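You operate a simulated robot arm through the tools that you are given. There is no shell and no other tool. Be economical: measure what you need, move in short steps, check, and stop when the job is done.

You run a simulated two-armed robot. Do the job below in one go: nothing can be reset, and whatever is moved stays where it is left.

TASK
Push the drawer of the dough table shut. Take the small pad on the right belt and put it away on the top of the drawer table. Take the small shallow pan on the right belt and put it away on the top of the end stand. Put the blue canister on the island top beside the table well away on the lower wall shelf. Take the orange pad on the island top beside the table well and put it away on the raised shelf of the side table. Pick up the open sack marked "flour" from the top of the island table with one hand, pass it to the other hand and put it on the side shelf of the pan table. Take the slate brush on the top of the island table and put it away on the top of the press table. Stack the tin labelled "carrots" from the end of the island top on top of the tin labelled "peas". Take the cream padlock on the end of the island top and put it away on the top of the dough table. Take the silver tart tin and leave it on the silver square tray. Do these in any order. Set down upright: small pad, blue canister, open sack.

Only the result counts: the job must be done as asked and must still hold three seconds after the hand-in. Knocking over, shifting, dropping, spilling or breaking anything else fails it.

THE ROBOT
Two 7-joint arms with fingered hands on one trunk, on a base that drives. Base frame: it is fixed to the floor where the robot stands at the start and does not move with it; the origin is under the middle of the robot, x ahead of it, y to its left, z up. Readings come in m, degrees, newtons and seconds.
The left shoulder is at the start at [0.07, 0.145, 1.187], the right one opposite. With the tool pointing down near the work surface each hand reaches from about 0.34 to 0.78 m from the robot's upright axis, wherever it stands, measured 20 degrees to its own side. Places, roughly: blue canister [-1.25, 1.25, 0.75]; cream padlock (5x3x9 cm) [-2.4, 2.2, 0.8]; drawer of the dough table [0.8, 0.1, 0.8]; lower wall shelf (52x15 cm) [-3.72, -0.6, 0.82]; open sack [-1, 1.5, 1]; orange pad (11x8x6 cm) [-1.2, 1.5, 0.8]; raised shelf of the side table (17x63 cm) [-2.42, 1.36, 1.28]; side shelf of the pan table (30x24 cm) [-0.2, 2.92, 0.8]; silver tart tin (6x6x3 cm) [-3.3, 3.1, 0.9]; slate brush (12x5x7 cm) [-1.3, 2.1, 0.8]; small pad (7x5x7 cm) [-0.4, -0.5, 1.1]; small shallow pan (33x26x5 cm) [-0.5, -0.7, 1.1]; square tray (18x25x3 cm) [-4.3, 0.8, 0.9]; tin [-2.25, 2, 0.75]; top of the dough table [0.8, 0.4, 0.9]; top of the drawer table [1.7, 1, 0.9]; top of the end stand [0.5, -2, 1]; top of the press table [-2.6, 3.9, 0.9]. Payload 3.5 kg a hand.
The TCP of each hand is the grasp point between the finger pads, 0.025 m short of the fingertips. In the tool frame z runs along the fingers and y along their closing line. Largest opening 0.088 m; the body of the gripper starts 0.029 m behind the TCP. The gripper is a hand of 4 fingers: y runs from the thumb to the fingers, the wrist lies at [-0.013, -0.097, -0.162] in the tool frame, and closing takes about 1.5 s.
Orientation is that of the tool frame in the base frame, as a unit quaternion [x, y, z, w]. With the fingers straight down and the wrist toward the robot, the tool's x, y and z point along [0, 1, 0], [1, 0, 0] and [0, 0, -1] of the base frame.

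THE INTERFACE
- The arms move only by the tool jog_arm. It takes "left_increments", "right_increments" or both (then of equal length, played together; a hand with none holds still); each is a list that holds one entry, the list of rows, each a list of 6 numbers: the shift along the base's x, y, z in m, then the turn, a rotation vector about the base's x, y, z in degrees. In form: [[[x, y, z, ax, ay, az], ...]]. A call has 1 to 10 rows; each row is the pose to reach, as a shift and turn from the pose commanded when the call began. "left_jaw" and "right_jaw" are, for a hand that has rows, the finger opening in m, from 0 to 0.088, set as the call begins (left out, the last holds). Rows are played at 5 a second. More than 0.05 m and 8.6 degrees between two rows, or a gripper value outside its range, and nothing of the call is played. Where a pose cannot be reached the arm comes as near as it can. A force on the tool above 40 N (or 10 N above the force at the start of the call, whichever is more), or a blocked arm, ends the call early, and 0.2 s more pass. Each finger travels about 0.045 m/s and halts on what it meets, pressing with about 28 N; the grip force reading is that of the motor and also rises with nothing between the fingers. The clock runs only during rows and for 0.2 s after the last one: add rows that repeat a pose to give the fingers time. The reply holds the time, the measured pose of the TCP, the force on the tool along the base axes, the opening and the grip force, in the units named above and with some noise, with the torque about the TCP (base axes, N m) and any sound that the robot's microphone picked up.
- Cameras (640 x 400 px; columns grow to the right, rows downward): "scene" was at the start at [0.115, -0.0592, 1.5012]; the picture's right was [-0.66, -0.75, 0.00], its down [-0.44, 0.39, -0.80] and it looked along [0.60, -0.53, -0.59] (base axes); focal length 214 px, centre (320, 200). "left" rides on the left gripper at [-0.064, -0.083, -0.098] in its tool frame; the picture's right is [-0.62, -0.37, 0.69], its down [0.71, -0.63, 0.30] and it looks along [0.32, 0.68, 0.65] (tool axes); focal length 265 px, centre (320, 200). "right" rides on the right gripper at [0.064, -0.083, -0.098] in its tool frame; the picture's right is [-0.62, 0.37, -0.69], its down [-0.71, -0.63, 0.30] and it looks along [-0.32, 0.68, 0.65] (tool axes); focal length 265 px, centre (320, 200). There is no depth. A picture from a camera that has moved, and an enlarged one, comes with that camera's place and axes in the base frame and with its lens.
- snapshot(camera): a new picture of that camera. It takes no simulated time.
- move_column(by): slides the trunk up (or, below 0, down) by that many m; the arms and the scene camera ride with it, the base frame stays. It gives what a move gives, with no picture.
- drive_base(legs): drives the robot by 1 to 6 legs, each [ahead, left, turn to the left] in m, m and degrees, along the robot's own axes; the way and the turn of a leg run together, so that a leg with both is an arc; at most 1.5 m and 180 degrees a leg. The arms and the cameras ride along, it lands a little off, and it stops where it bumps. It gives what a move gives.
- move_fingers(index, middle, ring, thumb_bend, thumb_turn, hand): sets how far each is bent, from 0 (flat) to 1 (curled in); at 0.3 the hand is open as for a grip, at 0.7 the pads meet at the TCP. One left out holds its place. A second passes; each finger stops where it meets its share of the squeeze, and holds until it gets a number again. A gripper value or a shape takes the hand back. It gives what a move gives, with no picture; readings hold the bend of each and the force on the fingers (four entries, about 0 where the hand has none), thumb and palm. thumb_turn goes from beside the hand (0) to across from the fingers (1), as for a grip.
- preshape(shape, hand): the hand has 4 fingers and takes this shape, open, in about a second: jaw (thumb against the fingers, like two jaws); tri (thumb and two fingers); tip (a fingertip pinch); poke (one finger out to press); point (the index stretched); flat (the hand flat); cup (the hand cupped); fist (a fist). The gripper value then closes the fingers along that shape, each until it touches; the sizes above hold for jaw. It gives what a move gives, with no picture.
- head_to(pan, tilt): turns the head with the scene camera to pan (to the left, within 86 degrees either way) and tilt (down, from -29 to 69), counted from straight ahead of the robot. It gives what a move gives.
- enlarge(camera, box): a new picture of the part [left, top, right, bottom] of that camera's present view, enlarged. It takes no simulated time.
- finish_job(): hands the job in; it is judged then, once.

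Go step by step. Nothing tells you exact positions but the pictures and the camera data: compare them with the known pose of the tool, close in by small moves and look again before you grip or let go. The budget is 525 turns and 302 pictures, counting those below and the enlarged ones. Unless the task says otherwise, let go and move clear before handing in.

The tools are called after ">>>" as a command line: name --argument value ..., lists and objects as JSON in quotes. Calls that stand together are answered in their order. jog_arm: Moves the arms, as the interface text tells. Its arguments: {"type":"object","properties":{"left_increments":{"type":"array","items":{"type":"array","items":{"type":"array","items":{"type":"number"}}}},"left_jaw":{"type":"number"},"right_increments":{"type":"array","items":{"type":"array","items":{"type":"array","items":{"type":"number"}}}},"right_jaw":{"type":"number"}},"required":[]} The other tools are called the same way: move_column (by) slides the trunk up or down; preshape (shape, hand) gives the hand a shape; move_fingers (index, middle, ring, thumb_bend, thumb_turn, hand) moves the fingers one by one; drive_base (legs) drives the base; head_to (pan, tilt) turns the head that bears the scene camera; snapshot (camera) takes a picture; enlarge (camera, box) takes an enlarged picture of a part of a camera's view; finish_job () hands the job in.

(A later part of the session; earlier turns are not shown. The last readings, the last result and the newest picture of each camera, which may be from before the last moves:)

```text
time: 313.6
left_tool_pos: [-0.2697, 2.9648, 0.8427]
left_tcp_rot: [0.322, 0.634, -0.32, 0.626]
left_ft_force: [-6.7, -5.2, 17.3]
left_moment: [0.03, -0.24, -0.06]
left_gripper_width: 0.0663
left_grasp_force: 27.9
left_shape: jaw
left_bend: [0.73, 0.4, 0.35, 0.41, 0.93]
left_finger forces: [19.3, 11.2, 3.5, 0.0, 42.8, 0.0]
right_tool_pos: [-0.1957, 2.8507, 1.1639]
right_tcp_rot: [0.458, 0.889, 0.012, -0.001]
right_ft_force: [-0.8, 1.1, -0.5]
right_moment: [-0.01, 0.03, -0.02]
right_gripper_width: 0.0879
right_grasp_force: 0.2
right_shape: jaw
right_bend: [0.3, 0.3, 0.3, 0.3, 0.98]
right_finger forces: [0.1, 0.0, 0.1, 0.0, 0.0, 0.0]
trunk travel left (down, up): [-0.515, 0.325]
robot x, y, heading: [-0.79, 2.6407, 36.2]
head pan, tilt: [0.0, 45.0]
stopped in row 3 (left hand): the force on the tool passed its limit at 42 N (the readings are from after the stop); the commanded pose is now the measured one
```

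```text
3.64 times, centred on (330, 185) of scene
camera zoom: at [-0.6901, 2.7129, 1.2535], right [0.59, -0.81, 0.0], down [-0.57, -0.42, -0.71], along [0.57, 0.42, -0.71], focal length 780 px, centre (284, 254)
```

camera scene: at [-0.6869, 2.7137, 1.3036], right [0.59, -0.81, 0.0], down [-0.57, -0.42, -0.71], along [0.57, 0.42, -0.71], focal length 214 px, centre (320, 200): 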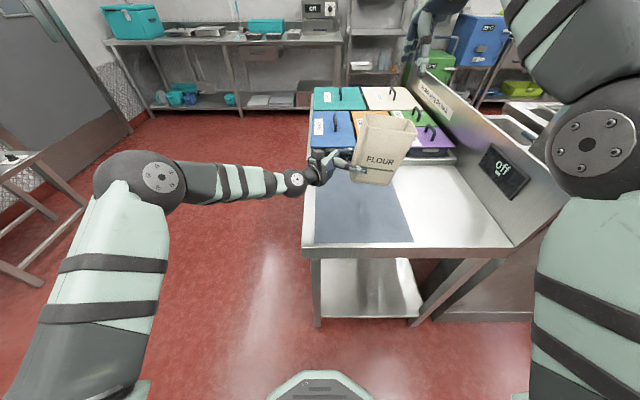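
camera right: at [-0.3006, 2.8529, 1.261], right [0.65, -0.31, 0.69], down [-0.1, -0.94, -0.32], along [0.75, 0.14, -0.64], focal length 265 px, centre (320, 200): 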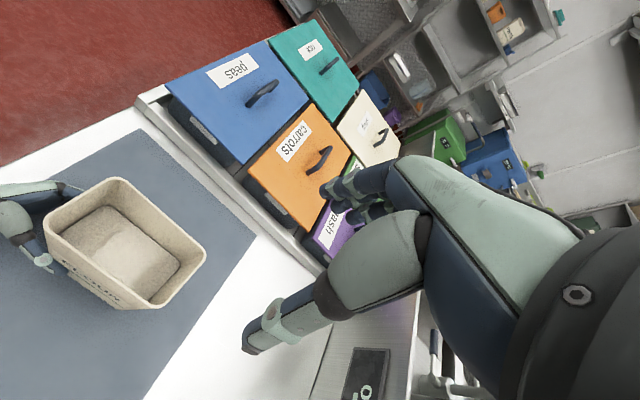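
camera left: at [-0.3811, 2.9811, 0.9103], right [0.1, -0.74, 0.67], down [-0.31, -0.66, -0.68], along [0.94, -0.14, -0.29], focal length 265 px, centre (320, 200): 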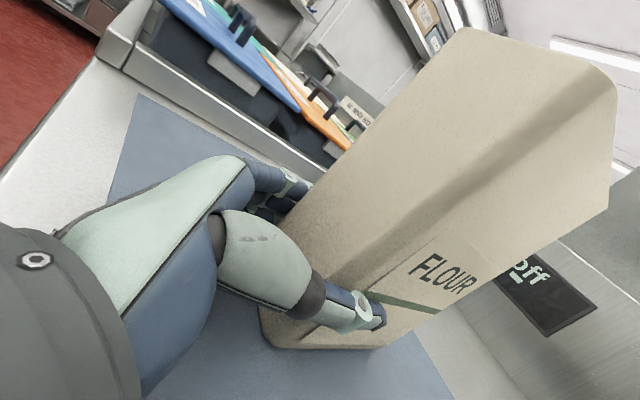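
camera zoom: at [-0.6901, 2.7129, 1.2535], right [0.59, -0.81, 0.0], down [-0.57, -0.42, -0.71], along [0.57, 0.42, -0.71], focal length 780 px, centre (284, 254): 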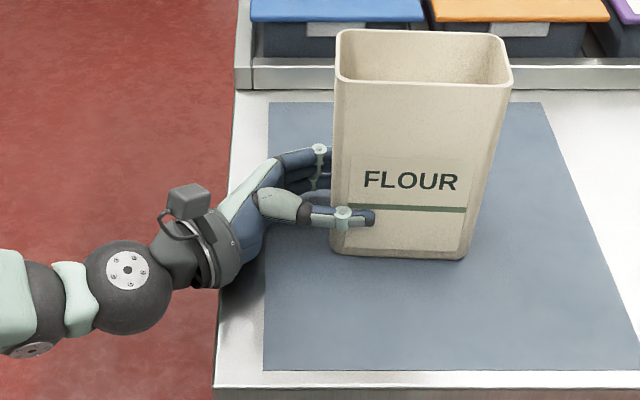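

>>> enlarge --camera "left" --box '[200, 120, 480, 380]'

>>> enlarge --camera "scene" --box '[310, 155, 380, 205]'

```text
1.54 times, centred on (340, 250) of left
camera zoom: at [-0.3939, 2.9946, 0.908], right [0.11, -0.78, 0.61], down [-0.34, -0.61, -0.72], along [0.93, -0.12, -0.33], focal length 408 px, centre (289, 123)
```

zoom: 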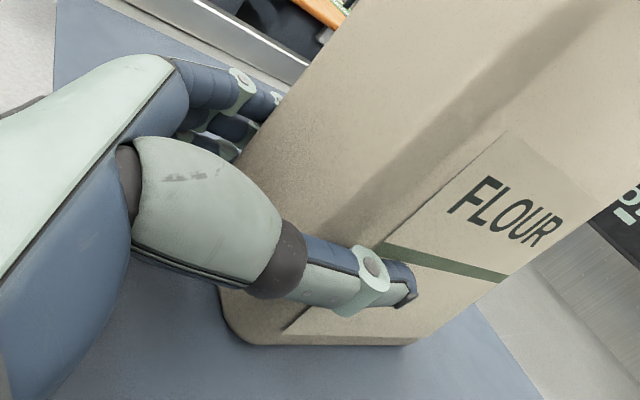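

```text
8.00 times, centred on (345, 180) of scene
camera zoom: at [-0.6901, 2.7129, 1.2535], right [0.59, -0.81, 0.0], down [-0.57, -0.42, -0.71], along [0.57, 0.42, -0.71], focal length 1716 px, centre (120, 360)
```

zoom: 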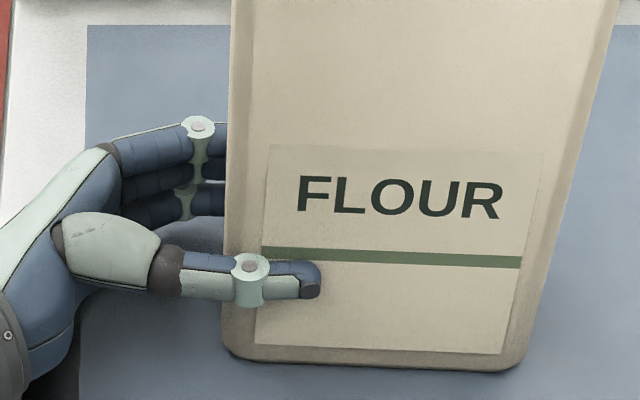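

The sack is on the mat (17 N upward). I open the left hand and withdraw leftward.

>>> jog_arm --left_increments '[[[0, 0, 0.003, 0, 0, 0], [0, 0, 0.003, 0, 0, 0], [0, 0, 0.003, 0, 0, 0], [0, 0, 0.003, 0, 0, 0], [0, 0, 0.003, 0, 0, 0], [0, 0, 0.003, 0, 0, 0]]]' --left_jaw 0.088

>>> enlarge --camera "scene" --box '[260, 130, 400, 240]'

```text
time: 315.0
left_tool_pos: [-0.2704, 2.9663, 0.8402]
left_tcp_rot: [0.321, 0.64, -0.32, 0.621]
left_ft_force: [-5.1, 0.2, 7.6]
left_moment: [0.36, 0.9, 0.22]
left_gripper_width: 0.0877
left_grasp_force: 0.0
left_shape: jaw
left_bend: [0.3, 0.3, 0.3, 0.3, 0.97]
left_finger forces: [0.0, 0.0, 0.0, 0.1, 0.3, 0.1]
right_tool_pos: [-0.1967, 2.8504, 1.1646]
right_tcp_rot: [0.458, 0.889, 0.01, 0.0]
right_ft_force: [-0.3, 1.2, -0.2]
right_moment: [0.0, 0.03, 0.0]
right_gripper_width: 0.0877
right_grasp_force: 0.1
right_shape: jaw
right_bend: [0.3, 0.3, 0.3, 0.3, 0.98]
right_finger forces: [0.0, 0.0, 0.0, 0.0, 0.0, 0.0]
trunk travel left (down, up): [-0.515, 0.325]
robot x, y, heading: [-0.7947, 2.6367, 36.1]
head pan, tilt: [0.0, 45.0]
```

```text
3.64 times, centred on (330, 185) of scene
camera zoom: at [-0.6895, 2.7128, 1.2538], right [0.59, -0.81, 0.0], down [-0.57, -0.42, -0.71], along [0.57, 0.42, -0.71], focal length 780 px, centre (284, 254)
```

zoom: 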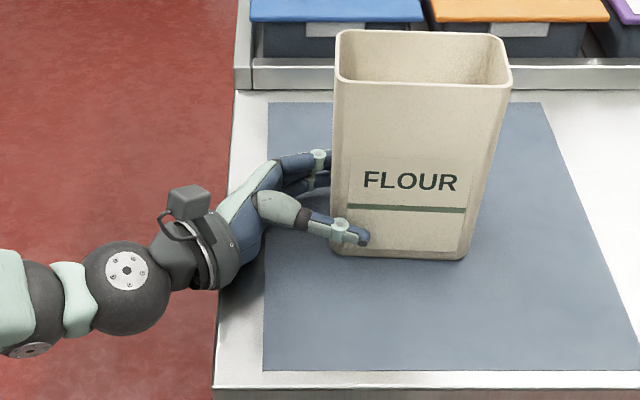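

The sack stands upright. I slide the hand out to the left.

>>> jog_arm --left_increments '[[[-0.012, 0.016, 0.006, 0, 0, 0], [-0.024, 0.032, 0.01, 0, 0, 0], [-0.041, 0.057, 0.015, 0, 0, 0], [-0.065, 0.089, 0.02, 0, 0, 0], [-0.088, 0.121, 0.04, 0, 0, 0], [-0.088, 0.121, 0.08, 0, 0, 0]]]'

>>> snapshot --camera "scene"

```text
time: 316.4
left_tool_pos: [-0.3579, 3.0874, 0.9197]
left_tcp_rot: [0.322, 0.64, -0.321, 0.62]
left_ft_force: [0.2, -0.7, -0.1]
left_moment: [-0.05, -0.01, 0.02]
left_gripper_width: 0.0879
left_grasp_force: 0.0
left_shape: jaw
left_bend: [0.3, 0.3, 0.3, 0.3, 0.97]
left_finger forces: [0.1, 0.1, 0.0, 0.0, 0.0, 0.0]
right_tool_pos: [-0.1941, 2.8502, 1.1645]
right_tcp_rot: [0.459, 0.888, 0.01, -0.001]
right_ft_force: [-0.1, -1.0, -0.1]
right_moment: [-0.02, 0.0, -0.01]
right_gripper_width: 0.0877
right_grasp_force: 0.1
right_shape: jaw
right_bend: [0.3, 0.3, 0.3, 0.3, 0.98]
right_finger forces: [0.0, 0.0, 0.0, 0.0, 0.0, 0.1]
trunk travel left (down, up): [-0.515, 0.325]
robot x, y, heading: [-0.7945, 2.6344, 36.0]
head pan, tilt: [0.0, 45.0]
```

```text
161 pictures are left
camera scene: at [-0.6879, 2.712, 1.2537], right [0.59, -0.81, 0.0], down [-0.57, -0.42, -0.71], along [0.57, 0.42, -0.71], focal length 214 px, centre (320, 200)
```

scene: 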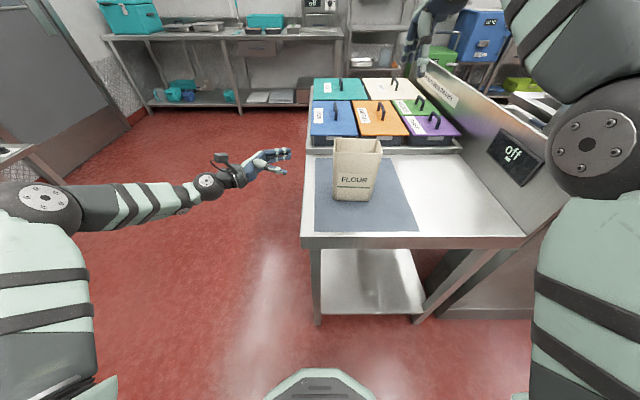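

The sack is done. I bring the left hand back to pointing down, then turn to the island for the slate brush.

>>> jog_arm --left_increments '[[[-0.01, 0, 0.03, 6.8, 4.95, 0], [-0.02, 0, 0.06, 13.6, 9.9, 0], [-0.03, 0, 0.09, 20.4, 14.85, 0], [-0.04, 0, 0.12, 27.2, 19.8, 0], [-0.05, 0, 0.15, 34, 24.7, 0], [-0.06, 0, 0.18, 40.8, 29.7, 0], [-0.06, 0, 0.21, 47.6, 34.6, 0], [-0.06, 0, 0.24, 54.4, 39.6, 0], [-0.06, 0, 0.26, 61.2, 44.5, 0], [-0.06, 0, 0.28, 68, 49.5, 0]]]'

>>> drive_base --legs '[[-0.02, 0, 90], [0, 0, 90]]'

>>> snapshot --camera "scene"

```text
time: 318.6
left_tool_pos: [-0.4166, 3.0863, 1.1989]
left_tcp_rot: [0.448, 0.893, -0.017, 0.034]
left_ft_force: [0.6, 0.0, 0.0]
left_moment: [0.0, 0.01, 0.02]
left_gripper_width: 0.0879
left_grasp_force: 0.1
left_shape: jaw
left_bend: [0.3, 0.3, 0.3, 0.3, 0.97]
left_finger forces: [0.0, 0.1, 0.0, 0.1, 0.1, 0.0]
right_tool_pos: [-0.1929, 2.8508, 1.1629]
right_tcp_rot: [0.459, 0.889, 0.01, -0.001]
right_ft_force: [0.0, -0.3, -0.1]
right_moment: [-0.02, -0.01, -0.03]
right_gripper_width: 0.0881
right_grasp_force: 0.1
right_shape: jaw
right_bend: [0.3, 0.3, 0.3, 0.3, 0.98]
right_finger forces: [0.0, 0.1, 0.0, 0.1, 0.0, 0.0]
trunk travel left (down, up): [-0.515, 0.325]
robot x, y, heading: [-0.7939, 2.6386, 36.1]
head pan, tilt: [0.0, 45.0]
```

```text
time: 326.6
left_tool_pos: [-1.176, 2.1737, 1.1983]
left_tcp_rot: [0.891, -0.452, -0.035, -0.017]
left_ft_force: [0.8, 0.0, -0.1]
left_moment: [0.02, 0.0, -0.05]
left_gripper_width: 0.0878
left_grasp_force: 0.1
left_shape: jaw
left_bend: [0.3, 0.3, 0.3, 0.3, 0.97]
left_finger forces: [0.0, 0.1, 0.0, 0.0, 0.0, 0.0]
right_tool_pos: [-1.3972, 2.4106, 1.1629]
right_tcp_rot: [0.887, -0.462, 0.002, 0.011]
right_ft_force: [0.0, -1.4, -0.4]
right_moment: [-0.02, 0.02, -0.03]
right_gripper_width: 0.0877
right_grasp_force: 0.1
right_shape: jaw
right_bend: [0.3, 0.3, 0.3, 0.3, 0.98]
right_finger forces: [0.0, 0.0, 0.0, 0.0, 0.0, 0.0]
trunk travel left (down, up): [-0.515, 0.325]
robot x, y, heading: [-0.7975, 2.6201, -144.5]
head pan, tilt: [0.0, 45.0]
```

```text
160 pictures are left
camera scene: at [-0.9038, 2.5414, 1.2536], right [-0.58, 0.81, 0.0], down [0.57, 0.41, -0.71], along [-0.57, -0.41, -0.71], focal length 214 px, centre (320, 200)
```

scene: 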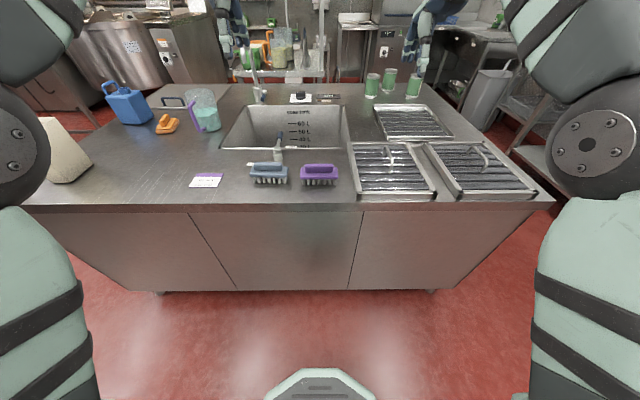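

The slate brush is at about (-1.27, 2.07), right in reach of the left hand. I go a bit closer and look in detail.

>>> drive_base --legs '[[0.1, 0, 0.5]]'

>>> snapshot --camera "left"

>>> enlarge --camera "scene" --box '[200, 100, 380, 230]'

```text
time: 327.8
left_tool_pos: [-1.2529, 2.1106, 1.198]
left_tcp_rot: [0.893, -0.448, -0.035, -0.018]
left_ft_force: [-1.0, 0.3, -0.1]
left_moment: [-0.01, -0.01, 0.0]
left_gripper_width: 0.0881
left_grasp_force: 0.1
left_shape: jaw
left_bend: [0.3, 0.3, 0.3, 0.3, 0.97]
left_finger forces: [0.1, 0.0, 0.1, 0.1, 0.1, 0.1]
right_tool_pos: [-1.4764, 2.3464, 1.1631]
right_tcp_rot: [0.889, -0.458, 0.001, 0.011]
right_ft_force: [-0.5, 0.6, -0.8]
right_moment: [-0.02, 0.01, -0.02]
right_gripper_width: 0.0877
right_grasp_force: 0.0
right_shape: jaw
right_bend: [0.3, 0.3, 0.3, 0.3, 0.98]
right_finger forces: [0.0, 0.1, 0.0, 0.0, 0.1, 0.0]
trunk travel left (down, up): [-0.515, 0.325]
robot x, y, heading: [-0.876, 2.5632, -144.0]
head pan, tilt: [0.0, 45.0]
```

```text
159 pictures are left
camera left: at [-1.2192, 2.206, 1.3018], right [-0.11, 0.76, -0.64], down [0.92, -0.17, -0.36], along [-0.39, -0.63, -0.68], focal length 265 px, centre (320, 200)
```

left: 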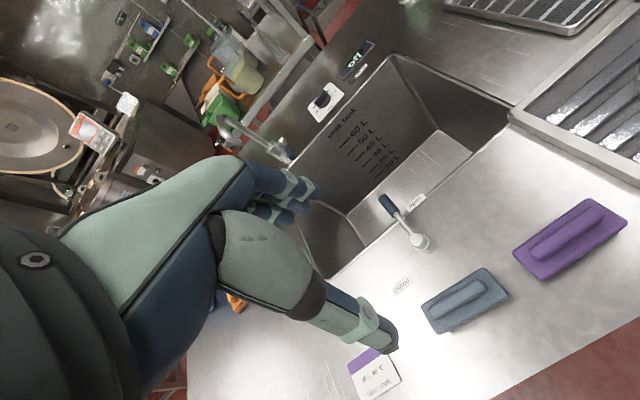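

```text
3.08 times, centred on (290, 165) of scene
camera zoom: at [-0.9837, 2.4821, 1.2536], right [-0.59, 0.81, 0.0], down [0.57, 0.42, -0.71], along [-0.57, -0.42, -0.71], focal length 660 px, centre (412, 308)
```

zoom: 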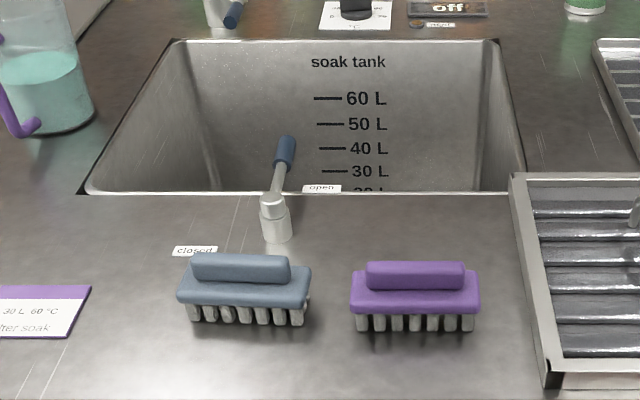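

>>> jog_arm --left_increments '[[[0, -0.006, -0.04, -1.2, -0.9, -0.2], [0, -0.012, -0.08, -2.4, -1.7, -0.5], [0, -0.018, -0.12, -3.7, -2.6, -0.7], [0, -0.018, -0.165, -3.7, -2.6, -0.7], [0, -0.018, -0.21, -3.7, -2.6, -0.7], [0, -0.018, -0.25, -3.7, -2.6, -0.7]]]'

>>> snapshot --camera "left"

>>> enlarge --camera "scene" --box '[200, 100, 380, 230]'

```text
time: 329.2
left_tool_pos: [-1.2534, 2.0922, 0.9492]
left_tcp_rot: [0.891, -0.454, -0.002, 0.001]
left_ft_force: [-0.3, -0.3, 0.3]
left_moment: [-0.01, -0.02, -0.03]
left_gripper_width: 0.088
left_grasp_force: 0.0
left_shape: jaw
left_bend: [0.3, 0.3, 0.3, 0.3, 0.97]
left_finger forces: [0.1, 0.0, 0.0, 0.0, 0.0, 0.0]
right_tool_pos: [-1.4774, 2.3461, 1.1628]
right_tcp_rot: [0.889, -0.458, 0.001, 0.011]
right_ft_force: [0.3, 0.4, -1.0]
right_moment: [-0.03, 0.0, 0.0]
right_gripper_width: 0.0877
right_grasp_force: 0.0
right_shape: jaw
right_bend: [0.3, 0.3, 0.3, 0.3, 0.98]
right_finger forces: [0.0, 0.1, 0.0, 0.0, 0.0, 0.0]
trunk travel left (down, up): [-0.515, 0.325]
robot x, y, heading: [-0.8794, 2.5632, -144.0]
head pan, tilt: [0.0, 45.0]
```

```text
157 pictures are left
camera left: at [-1.2226, 2.1929, 1.0466], right [-0.07, 0.72, -0.69], down [0.93, -0.21, -0.31], along [-0.36, -0.67, -0.65], focal length 265 px, centre (320, 200)
```

left: 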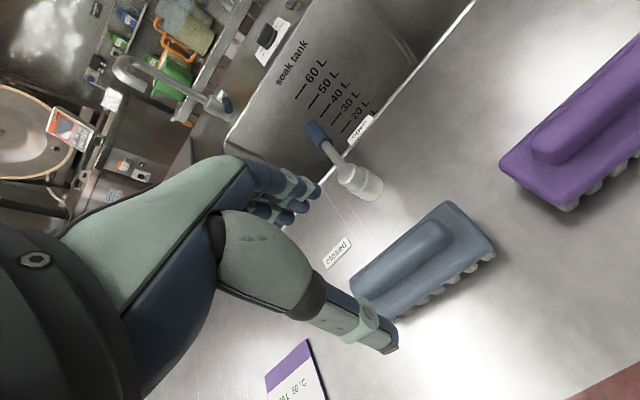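

```text
3.08 times, centred on (290, 165) of scene
camera zoom: at [-0.9842, 2.4816, 1.2536], right [-0.59, 0.81, 0.0], down [0.57, 0.42, -0.71], along [-0.57, -0.42, -0.71], focal length 660 px, centre (412, 308)
```

zoom: 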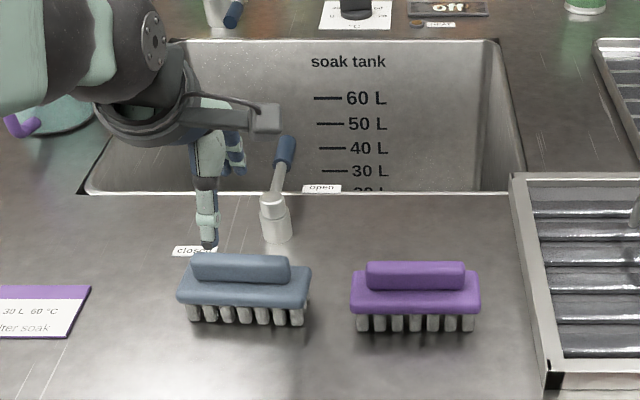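

>>> jog_arm --left_increments '[[[-0.01, -0.006, -0.03, 0, 0, 0], [-0.018, -0.01, -0.06, 0, 0, 0], [-0.018, -0.01, -0.085, 0, 0, 0]]]'

>>> snapshot --camera "left"

>>> enlarge --camera "scene" --box '[200, 100, 380, 230]'

```text
time: 330.0
left_tool_pos: [-1.2699, 2.0817, 0.8631]
left_tcp_rot: [0.891, -0.454, -0.001, 0.001]
left_ft_force: [-0.9, -0.7, 0.8]
left_moment: [0.0, 0.01, 0.02]
left_gripper_width: 0.0878
left_grasp_force: 0.0
left_shape: jaw
left_bend: [0.3, 0.3, 0.3, 0.3, 0.97]
left_finger forces: [0.1, 0.0, 0.0, 0.0, 0.1, 0.1]
right_tool_pos: [-1.4749, 2.3464, 1.1636]
right_tcp_rot: [0.888, -0.459, 0.002, 0.01]
right_ft_force: [0.5, 0.1, 0.3]
right_moment: [0.01, 0.03, 0.01]
right_gripper_width: 0.0879
right_grasp_force: 0.0
right_shape: jaw
right_bend: [0.3, 0.3, 0.3, 0.3, 0.98]
right_finger forces: [0.0, 0.1, 0.1, 0.0, 0.0, 0.1]
trunk travel left (down, up): [-0.515, 0.325]
robot x, y, heading: [-0.8774, 2.5632, -143.9]
head pan, tilt: [0.0, 45.0]
```

```text
155 pictures are left
camera left: at [-1.2399, 2.1837, 0.9616], right [-0.07, 0.72, -0.69], down [0.93, -0.21, -0.31], along [-0.36, -0.67, -0.65], focal length 265 px, centre (320, 200)
```

left: 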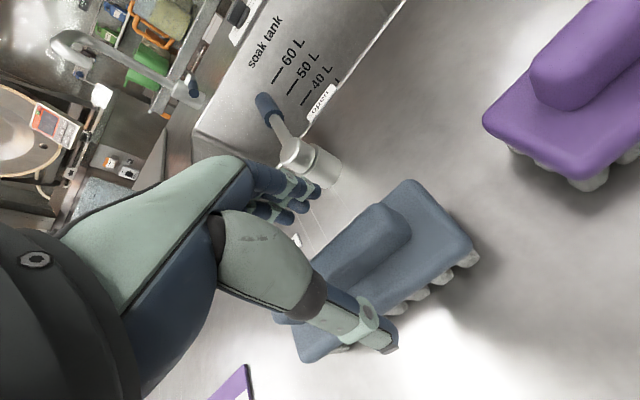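

```text
3.08 times, centred on (290, 165) of scene
camera zoom: at [-0.984, 2.4817, 1.2536], right [-0.59, 0.81, 0.0], down [0.57, 0.42, -0.71], along [-0.57, -0.42, -0.71], focal length 660 px, centre (412, 308)
```

zoom: 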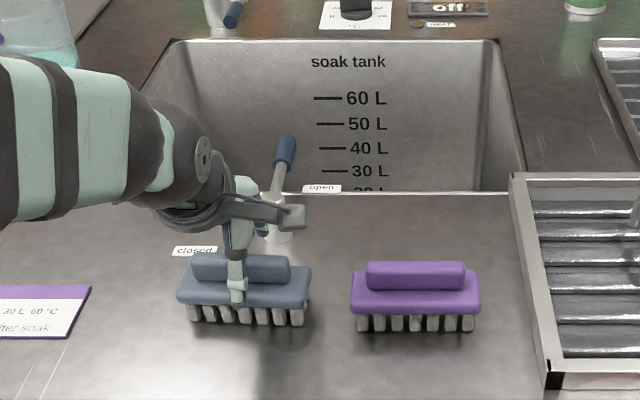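

>>> jog_arm --left_increments '[[[0, 0, -0.013, 0, 0, 0], [0, 0, -0.013, 0, 0, 0], [0, 0, -0.013, 0, 0, 0], [0, 0, -0.013, 0, 0, 0], [0, 0, -0.013, 0, 0, 0], [0, 0, -0.013, 0, 0, 0], [0, 0, -0.013, 0, 0, 0], [0, 0, -0.013, 0, 0, 0]]]' --left_jaw 0

>>> snapshot --camera "left"

```text
time: 331.8
left_tool_pos: [-1.2706, 2.0835, 0.8503]
left_tcp_rot: [0.891, -0.454, 0.0, 0.001]
left_ft_force: [0.9, 0.6, -0.5]
left_moment: [0.0, 0.0, 0.01]
left_gripper_width: 0.044
left_grasp_force: 27.9
left_shape: jaw
left_bend: [0.74, 0.5, 0.48, 0.62, 0.99]
left_finger forces: [14.5, 7.6, 3.5, 0.0, 25.5, 0.0]
right_tool_pos: [-1.4765, 2.3464, 1.1633]
right_tcp_rot: [0.888, -0.459, 0.001, 0.01]
right_ft_force: [-0.2, 0.8, -0.6]
right_moment: [0.02, -0.01, 0.02]
right_gripper_width: 0.0878
right_grasp_force: 0.1
right_shape: jaw
right_bend: [0.3, 0.3, 0.3, 0.3, 0.98]
right_finger forces: [0.0, 0.1, 0.0, 0.0, 0.1, 0.0]
trunk travel left (down, up): [-0.515, 0.325]
robot x, y, heading: [-0.8771, 2.5633, -143.8]
head pan, tilt: [0.0, 45.0]
```

```text
153 pictures are left
camera left: at [-1.2401, 2.1839, 0.9489], right [-0.07, 0.72, -0.69], down [0.93, -0.21, -0.31], along [-0.36, -0.67, -0.65], focal length 265 px, centre (320, 200)
```

left: 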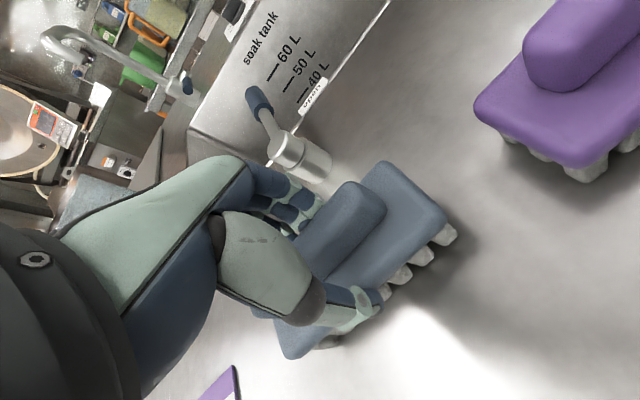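

Gripped on the ridge. I lift straight up.

>>> jog_arm --left_increments '[[[0, 0, 0.03, 0, 0, 0], [0, 0, 0.07, 0, 0, 0], [0, 0, 0.12, 0, 0, 0], [0, 0, 0.17, 0, 0, 0], [0, 0, 0.22, 0, 0, 0], [0, 0, 0.27, 0, 0, 0], [0, 0, 0.32, 0, 0, 0]]]'

>>> snapshot --camera "left"

>>> snapshot --camera "scene"

```text
time: 333.4
left_tool_pos: [-1.2707, 2.0826, 1.1695]
left_tcp_rot: [0.891, -0.454, -0.001, 0.0]
left_ft_force: [0.7, -0.4, -1.9]
left_moment: [0.01, -0.01, -0.02]
left_gripper_width: 0.0435
left_grasp_force: 27.7
left_shape: jaw
left_bend: [0.74, 0.51, 0.48, 0.63, 0.99]
left_finger forces: [14.5, 7.5, 3.4, 0.0, 25.5, 0.0]
right_tool_pos: [-1.4768, 2.3457, 1.1633]
right_tcp_rot: [0.889, -0.458, 0.002, 0.011]
right_ft_force: [0.1, 0.7, 0.0]
right_moment: [-0.03, -0.02, 0.01]
right_gripper_width: 0.088
right_grasp_force: 0.0
right_shape: jaw
right_bend: [0.3, 0.3, 0.3, 0.3, 0.98]
right_finger forces: [0.1, 0.0, 0.0, 0.0, 0.0, 0.0]
trunk travel left (down, up): [-0.515, 0.325]
robot x, y, heading: [-0.8793, 2.5591, -144.0]
head pan, tilt: [0.0, 45.0]
```

```text
152 pictures are left
camera left: at [-1.241, 2.1829, 1.2671], right [-0.07, 0.72, -0.69], down [0.93, -0.21, -0.3], along [-0.36, -0.66, -0.65], focal length 265 px, centre (320, 200)
```

left: 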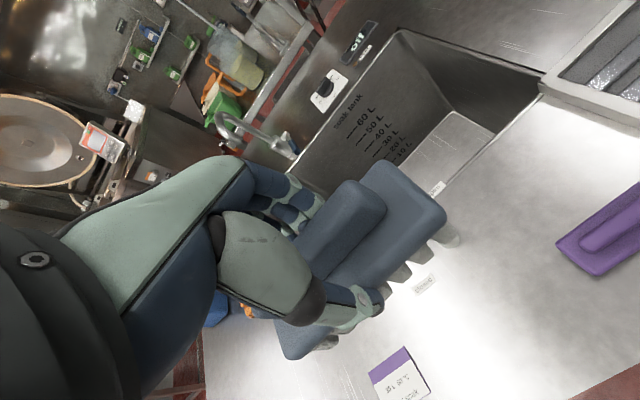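

```text
151 pictures are left
camera scene: at [-0.9846, 2.4814, 1.2534], right [-0.59, 0.81, 0.0], down [0.57, 0.42, -0.71], along [-0.57, -0.42, -0.71], focal length 214 px, centre (320, 200)
```

scene: 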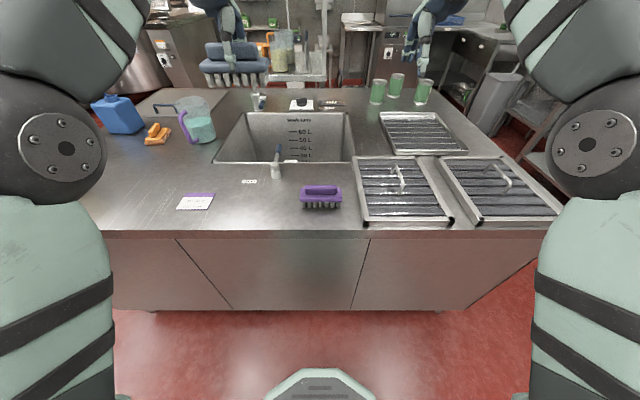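

The brush is held. I turn toward the far wall where the press table should be, and look.

>>> drive_base --legs '[[-0.1, 0, 0], [0, 0, -90]]'

>>> head_to --pan 15 --tilt 28

>>> snapshot --camera "scene"

```text
time: 338.3
left_tool_pos: [-1.2773, 3.0103, 1.1695]
left_tcp_rot: [-0.312, 0.95, 0.002, -0.001]
left_ft_force: [0.3, -0.3, -0.7]
left_moment: [0.01, 0.0, -0.03]
left_gripper_width: 0.0434
left_grasp_force: 27.8
left_shape: jaw
left_bend: [0.74, 0.51, 0.49, 0.63, 0.99]
left_finger forces: [14.3, 7.4, 3.5, 0.0, 25.3, 0.1]
right_tool_pos: [-1.0141, 3.2181, 1.1639]
right_tcp_rot: [-0.307, 0.952, 0.006, -0.009]
right_ft_force: [-0.7, 0.0, 0.8]
right_moment: [-0.01, -0.01, 0.01]
right_gripper_width: 0.088
right_grasp_force: 0.1
right_shape: jaw
right_bend: [0.3, 0.3, 0.3, 0.3, 0.98]
right_finger forces: [0.1, 0.1, 0.0, 0.0, 0.0, 0.1]
trunk travel left (down, up): [-0.515, 0.325]
robot x, y, heading: [-0.7987, 2.6219, 126.5]
head pan, tilt: [0.0, 45.0]
```

```text
time: 339.1
left_tool_pos: [-1.2766, 3.0109, 1.1686]
left_tcp_rot: [-0.311, 0.95, 0.002, -0.001]
left_ft_force: [-0.1, 0.5, -1.2]
left_moment: [0.0, -0.04, 0.0]
left_gripper_width: 0.0436
left_grasp_force: 28.5
left_shape: jaw
left_bend: [0.74, 0.51, 0.49, 0.63, 0.99]
left_finger forces: [14.4, 7.4, 3.5, 0.0, 25.1, 0.0]
right_tool_pos: [-1.0145, 3.2182, 1.1623]
right_tcp_rot: [-0.307, 0.952, 0.006, -0.008]
right_ft_force: [-0.2, 0.7, 0.5]
right_moment: [-0.01, 0.01, 0.0]
right_gripper_width: 0.0879
right_grasp_force: 0.0
right_shape: jaw
right_bend: [0.3, 0.3, 0.3, 0.3, 0.98]
right_finger forces: [0.1, 0.0, 0.0, 0.0, 0.0, 0.0]
trunk travel left (down, up): [-0.515, 0.325]
robot x, y, heading: [-0.7934, 2.6183, 126.5]
head pan, tilt: [15.0, 28.0]
```

```text
150 pictures are left
camera scene: at [-0.8981, 2.716, 1.2793], right [0.62, 0.78, 0.0], down [0.37, -0.29, -0.88], along [-0.69, 0.55, -0.47], focal length 214 px, centre (320, 200)
```

scene: 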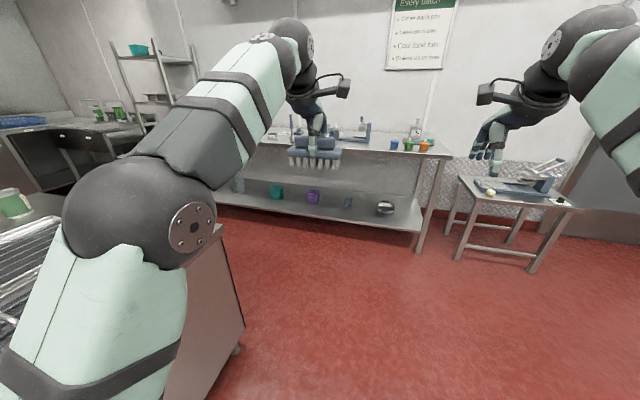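

The press table is along the far wall. I drive nearer and look at its top.

>>> drive_base --legs '[[0.95, 0, 0]]'

>>> head_to --pan 15 --tilt 38

>>> snapshot --camera "scene"

```text
time: 344.1
left_tool_pos: [-1.846, 3.7689, 1.1694]
left_tcp_rot: [-0.315, 0.949, 0.002, 0.0]
left_ft_force: [0.1, 0.0, -1.2]
left_moment: [-0.01, 0.02, 0.02]
left_gripper_width: 0.043
left_grasp_force: 27.9
left_shape: jaw
left_bend: [0.74, 0.51, 0.49, 0.63, 0.99]
left_finger forces: [14.4, 7.5, 3.5, 0.1, 25.3, 0.0]
right_tool_pos: [-1.5833, 3.9776, 1.1623]
right_tcp_rot: [-0.31, 0.951, 0.006, -0.008]
right_ft_force: [0.6, -0.6, -0.4]
right_moment: [-0.01, 0.03, 0.02]
right_gripper_width: 0.0881
right_grasp_force: 0.0
right_shape: jaw
right_bend: [0.3, 0.3, 0.3, 0.3, 0.98]
right_finger forces: [0.0, 0.1, 0.0, 0.0, 0.0, 0.1]
trunk travel left (down, up): [-0.515, 0.325]
robot x, y, heading: [-1.3622, 3.3817, 126.9]
head pan, tilt: [15.0, 28.0]
```

```text
time: 344.8
left_tool_pos: [-1.8459, 3.7698, 1.1691]
left_tcp_rot: [-0.315, 0.949, 0.001, -0.001]
left_ft_force: [0.8, -1.0, -1.5]
left_moment: [0.04, -0.02, 0.01]
left_gripper_width: 0.0432
left_grasp_force: 28.0
left_shape: jaw
left_bend: [0.74, 0.51, 0.49, 0.63, 0.99]
left_finger forces: [14.4, 7.5, 3.5, 0.1, 25.2, 0.0]
right_tool_pos: [-1.584, 3.9771, 1.1632]
right_tcp_rot: [-0.309, 0.951, 0.007, -0.008]
right_ft_force: [0.5, 0.4, -0.3]
right_moment: [0.04, -0.01, 0.03]
right_gripper_width: 0.0878
right_grasp_force: 0.0
right_shape: jaw
right_bend: [0.3, 0.3, 0.3, 0.3, 0.98]
right_finger forces: [0.0, 0.0, 0.0, 0.0, 0.0, 0.0]
trunk travel left (down, up): [-0.515, 0.325]
robot x, y, heading: [-1.3644, 3.3823, 127.0]
head pan, tilt: [15.0, 38.0]
```

```text
149 pictures are left
camera scene: at [-1.4612, 3.4735, 1.2639], right [0.62, 0.79, 0.0], down [0.48, -0.38, -0.79], along [-0.62, 0.49, -0.62], focal length 214 px, centre (320, 200)
```

scene: 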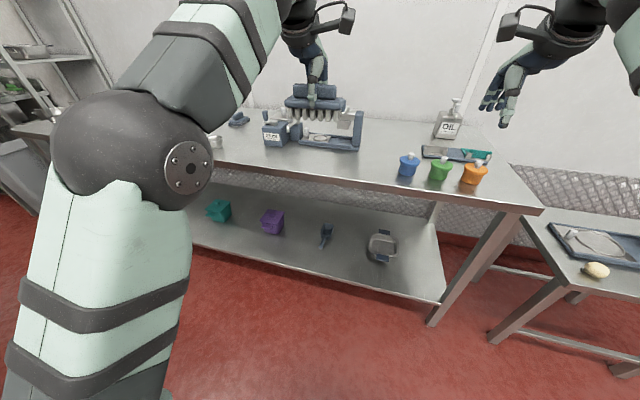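

>>> drive_base --legs '[[0.08, 0.4, -1]]'

>>> head_to --pan 0 --tilt 40

>>> snapshot --camera "scene"

>>> snapshot --camera "left"

```text
time: 347.3
left_tool_pos: [-2.2056, 3.6074, 1.1694]
left_tcp_rot: [-0.305, 0.952, 0.001, 0.0]
left_ft_force: [0.7, 0.4, -1.9]
left_moment: [0.03, 0.01, 0.0]
left_gripper_width: 0.0433
left_grasp_force: 28.1
left_shape: jaw
left_bend: [0.74, 0.51, 0.49, 0.63, 0.99]
left_finger forces: [14.4, 7.5, 3.6, 0.0, 25.3, 0.0]
right_tool_pos: [-1.9399, 3.8114, 1.163]
right_tcp_rot: [-0.301, 0.953, 0.007, -0.009]
right_ft_force: [0.4, -0.1, 0.6]
right_moment: [-0.04, -0.02, 0.0]
right_gripper_width: 0.0879
right_grasp_force: 0.0
right_shape: jaw
right_bend: [0.3, 0.3, 0.3, 0.3, 0.98]
right_finger forces: [0.0, 0.0, 0.0, 0.0, 0.1, 0.1]
trunk travel left (down, up): [-0.515, 0.325]
robot x, y, heading: [-1.7293, 3.213, 125.8]
head pan, tilt: [15.0, 38.0]
```

```text
time: 348.1
left_tool_pos: [-2.2067, 3.6068, 1.1686]
left_tcp_rot: [-0.306, 0.952, 0.001, -0.001]
left_ft_force: [-0.2, -0.1, -0.7]
left_moment: [0.04, -0.02, 0.03]
left_gripper_width: 0.0436
left_grasp_force: 28.5
left_shape: jaw
left_bend: [0.74, 0.51, 0.49, 0.63, 0.99]
left_finger forces: [14.3, 7.4, 3.5, 0.0, 25.3, 0.1]
right_tool_pos: [-1.9408, 3.8111, 1.1639]
right_tcp_rot: [-0.302, 0.953, 0.007, -0.008]
right_ft_force: [0.0, -0.1, 0.6]
right_moment: [0.01, -0.03, -0.02]
right_gripper_width: 0.088
right_grasp_force: 0.1
right_shape: jaw
right_bend: [0.3, 0.3, 0.3, 0.3, 0.98]
right_finger forces: [0.0, 0.0, 0.0, 0.0, 0.1, 0.1]
trunk travel left (down, up): [-0.515, 0.325]
robot x, y, heading: [-1.7289, 3.2083, 125.8]
head pan, tilt: [0.0, 40.0]
```

```text
148 pictures are left
camera scene: at [-1.8104, 3.3186, 1.2608], right [0.81, 0.58, 0.0], down [0.38, -0.52, -0.77], along [-0.45, 0.62, -0.64], focal length 214 px, centre (320, 200)
```

scene: 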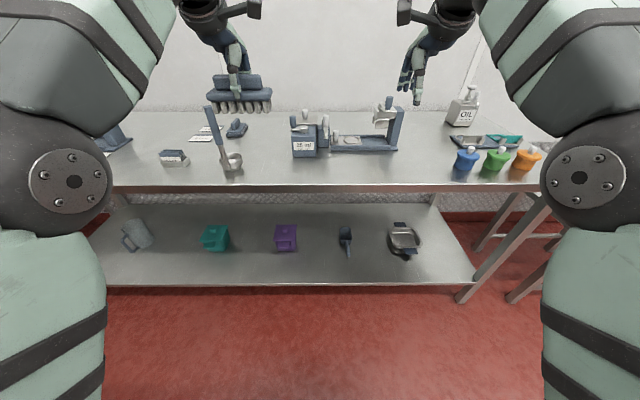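

```text
147 pictures are left
camera left: at [-2.1043, 3.5759, 1.2677], right [0.72, 0.06, -0.69], down [-0.21, -0.93, -0.31], along [-0.66, 0.37, -0.65], focal length 265 px, centre (320, 200)
```

left: 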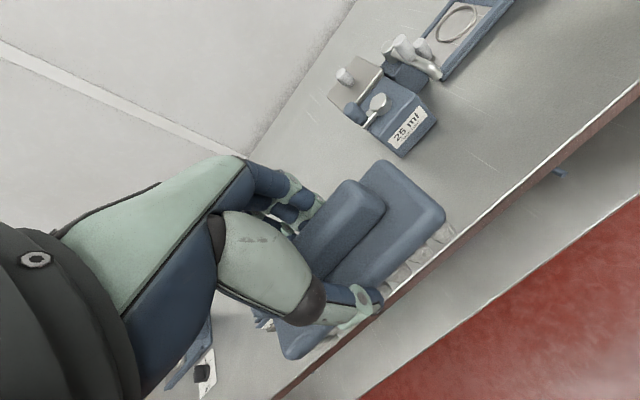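

There's a clear strip in front of the lever press. I shift so the brush is right above it.

>>> drive_base --legs '[[0.15, -0.29, 0]]'

>>> snapshot --camera "scene"

>>> snapshot --camera "left"

```text
time: 350.3
left_tool_pos: [-2.0571, 3.8993, 1.1697]
left_tcp_rot: [-0.306, 0.952, 0.003, -0.001]
left_ft_force: [0.1, 0.2, -0.8]
left_moment: [-0.01, 0.0, 0.02]
left_gripper_width: 0.0434
left_grasp_force: 27.9
left_shape: jaw
left_bend: [0.74, 0.51, 0.49, 0.63, 0.99]
left_finger forces: [14.4, 7.4, 3.4, 0.0, 25.3, 0.0]
right_tool_pos: [-1.7914, 4.1025, 1.1639]
right_tcp_rot: [-0.302, 0.953, 0.006, -0.008]
right_ft_force: [-0.3, -0.7, -0.6]
right_moment: [0.04, -0.01, -0.01]
right_gripper_width: 0.0876
right_grasp_force: 0.0
right_shape: jaw
right_bend: [0.3, 0.3, 0.3, 0.3, 0.98]
right_finger forces: [0.0, 0.0, 0.1, 0.0, 0.1, 0.0]
trunk travel left (down, up): [-0.515, 0.325]
robot x, y, heading: [-1.5795, 3.5025, 126.0]
head pan, tilt: [0.0, 40.0]
```

```text
146 pictures are left
camera scene: at [-1.6608, 3.6118, 1.2608], right [0.81, 0.58, 0.0], down [0.38, -0.52, -0.77], along [-0.45, 0.62, -0.64], focal length 214 px, centre (320, 200)
```

scene: 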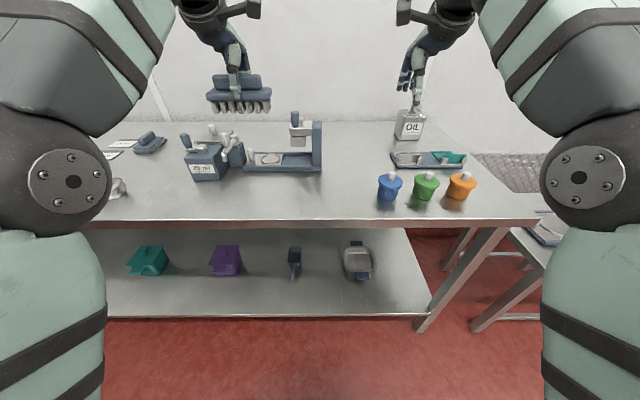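

```text
145 pictures are left
camera left: at [-1.9552, 3.8687, 1.2678], right [0.72, 0.06, -0.69], down [-0.21, -0.93, -0.31], along [-0.66, 0.37, -0.65], focal length 265 px, centre (320, 200)
```

left: 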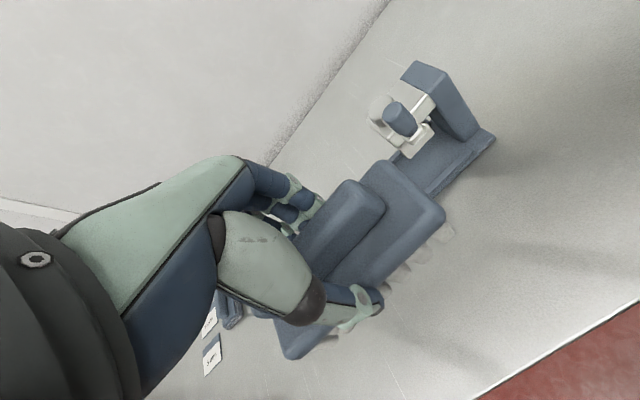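

Above a free spot in front of the press. I lower the brush.

>>> jog_arm --left_increments '[[[0, 0, -0.04, 0, 0, 0], [0, 0, -0.08, 0, 0, 0], [0, 0, -0.12, 0, 0, 0], [0, 0, -0.15, 0, 0, 0], [0, 0, -0.17, 0, 0, 0]]]'

>>> snapshot --camera "scene"

>>> snapshot --camera "left"

```text
time: 351.5
left_tool_pos: [-2.0567, 3.899, 0.9994]
left_tcp_rot: [-0.306, 0.952, 0.002, -0.001]
left_ft_force: [0.2, 0.3, -0.5]
left_moment: [0.02, 0.0, 0.04]
left_gripper_width: 0.0432
left_grasp_force: 27.7
left_shape: jaw
left_bend: [0.74, 0.51, 0.49, 0.63, 0.99]
left_finger forces: [14.4, 7.4, 3.5, 0.1, 25.2, 0.0]
right_tool_pos: [-1.7917, 4.1041, 1.1631]
right_tcp_rot: [-0.302, 0.953, 0.007, -0.007]
right_ft_force: [0.0, 0.1, -0.4]
right_moment: [0.0, 0.0, 0.02]
right_gripper_width: 0.0878
right_grasp_force: 0.0
right_shape: jaw
right_bend: [0.3, 0.3, 0.3, 0.3, 0.98]
right_finger forces: [0.0, 0.0, 0.0, 0.0, 0.1, 0.0]
trunk travel left (down, up): [-0.515, 0.325]
robot x, y, heading: [-1.5816, 3.5045, 126.0]
head pan, tilt: [0.0, 40.0]
```

```text
144 pictures are left
camera scene: at [-1.6611, 3.6121, 1.2608], right [0.81, 0.58, 0.0], down [0.38, -0.52, -0.77], along [-0.45, 0.62, -0.64], focal length 214 px, centre (320, 200)
```

scene: 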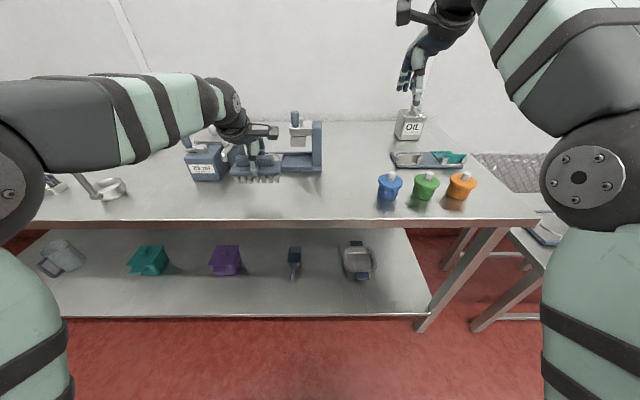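

```text
143 pictures are left
camera left: at [-1.9545, 3.8687, 1.0979], right [0.72, 0.06, -0.69], down [-0.21, -0.93, -0.31], along [-0.66, 0.37, -0.65], focal length 265 px, centre (320, 200)
```

left: 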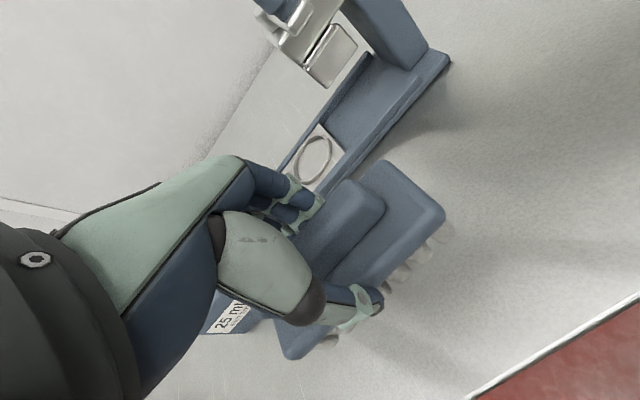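

>>> jog_arm --left_increments '[[[0.034, -0.0125, 0, 0, 0, 0], [0.034, -0.0125, -0.015, 0, 0, 0], [0.034, -0.0125, -0.03, 0, 0, 0]]]'

>>> snapshot --camera "left"

```text
time: 352.3
left_tool_pos: [-2.0234, 3.8875, 0.9696]
left_tcp_rot: [-0.307, 0.952, 0.002, -0.001]
left_ft_force: [0.0, 0.0, -0.7]
left_moment: [-0.01, 0.03, -0.01]
left_gripper_width: 0.0434
left_grasp_force: 28.1
left_shape: jaw
left_bend: [0.74, 0.51, 0.49, 0.63, 0.99]
left_finger forces: [14.5, 7.3, 3.5, 0.0, 25.1, 0.1]
right_tool_pos: [-1.7913, 4.1037, 1.1635]
right_tcp_rot: [-0.302, 0.953, 0.006, -0.009]
right_ft_force: [0.1, -0.8, 0.3]
right_moment: [-0.01, -0.02, -0.01]
right_gripper_width: 0.0877
right_grasp_force: 0.1
right_shape: jaw
right_bend: [0.3, 0.3, 0.3, 0.3, 0.98]
right_finger forces: [0.0, 0.1, 0.0, 0.0, 0.0, 0.0]
trunk travel left (down, up): [-0.515, 0.325]
robot x, y, heading: [-1.579, 3.5046, 125.5]
head pan, tilt: [0.0, 40.0]
```

```text
142 pictures are left
camera left: at [-1.9204, 3.8565, 1.0682], right [0.72, 0.06, -0.69], down [-0.21, -0.93, -0.31], along [-0.66, 0.37, -0.65], focal length 265 px, centre (320, 200)
```

left: 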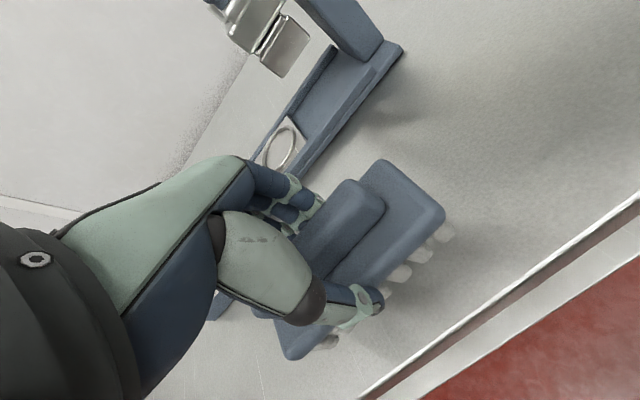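

Good clearance all round. I lower until contact.

>>> jog_arm --left_increments '[[[0, 0, -0.006, 0, 0, 0], [0, 0, -0.012, 0, 0, 0], [0, 0, -0.018, 0, 0, 0], [0, 0, -0.024, 0, 0, 0]]]'

```text
time: 353.3
left_tool_pos: [-2.0222, 3.8881, 0.9461]
left_tcp_rot: [-0.307, 0.952, 0.002, -0.001]
left_ft_force: [-0.4, 0.7, -0.6]
left_moment: [0.0, 0.01, 0.05]
left_gripper_width: 0.0431
left_grasp_force: 28.2
left_shape: jaw
left_bend: [0.74, 0.51, 0.49, 0.63, 0.99]
left_finger forces: [14.4, 7.2, 3.4, 0.0, 25.2, 0.0]
right_tool_pos: [-1.7908, 4.1032, 1.1619]
right_tcp_rot: [-0.302, 0.953, 0.006, -0.008]
right_ft_force: [0.3, -0.6, 0.7]
right_moment: [0.02, 0.02, -0.03]
right_gripper_width: 0.088
right_grasp_force: 0.1
right_shape: jaw
right_bend: [0.3, 0.3, 0.3, 0.3, 0.98]
right_finger forces: [0.1, 0.0, 0.0, 0.0, 0.0, 0.1]
trunk travel left (down, up): [-0.515, 0.325]
robot x, y, heading: [-1.5819, 3.5039, 125.7]
head pan, tilt: [0.0, 40.0]
```

>>> jog_arm --left_increments '[[[0, 0, -0.006, 0, 0, 0], [0, 0, -0.012, 0, 0, 0], [0, 0, -0.018, 0, 0, 0]]]'

>>> snapshot --camera "left"

```text
time: 354.1
left_tool_pos: [-2.0233, 3.8866, 0.9299]
left_tcp_rot: [-0.306, 0.952, 0.004, -0.002]
left_ft_force: [-1.2, 0.1, 6.4]
left_moment: [-0.13, -0.05, -0.05]
left_gripper_width: 0.0431
left_grasp_force: 27.6
left_shape: jaw
left_bend: [0.74, 0.51, 0.49, 0.63, 0.99]
left_finger forces: [15.3, 8.1, 4.0, 0.0, 26.0, 0.0]
right_tool_pos: [-1.7914, 4.1029, 1.1649]
right_tcp_rot: [-0.302, 0.953, 0.007, -0.009]
right_ft_force: [-0.4, 0.3, -0.5]
right_moment: [-0.02, 0.04, 0.0]
right_gripper_width: 0.0879
right_grasp_force: 0.1
right_shape: jaw
right_bend: [0.3, 0.3, 0.3, 0.3, 0.98]
right_finger forces: [0.1, 0.0, 0.1, 0.0, 0.0, 0.0]
trunk travel left (down, up): [-0.515, 0.325]
robot x, y, heading: [-1.5817, 3.5005, 125.8]
head pan, tilt: [0.0, 40.0]
```

```text
141 pictures are left
camera left: at [-1.9207, 3.856, 1.0277], right [0.72, 0.07, -0.7], down [-0.21, -0.93, -0.31], along [-0.67, 0.37, -0.65], focal length 265 px, centre (320, 200)
```

left: 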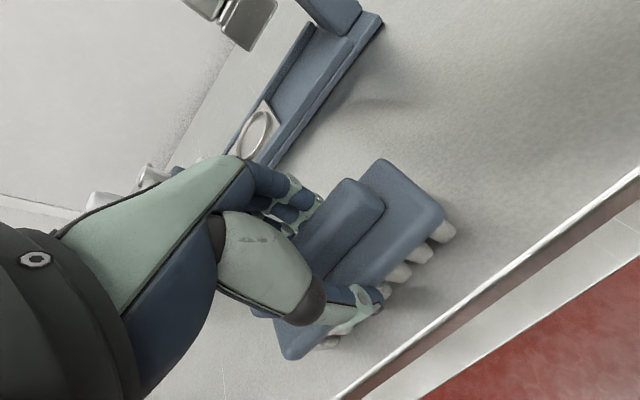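

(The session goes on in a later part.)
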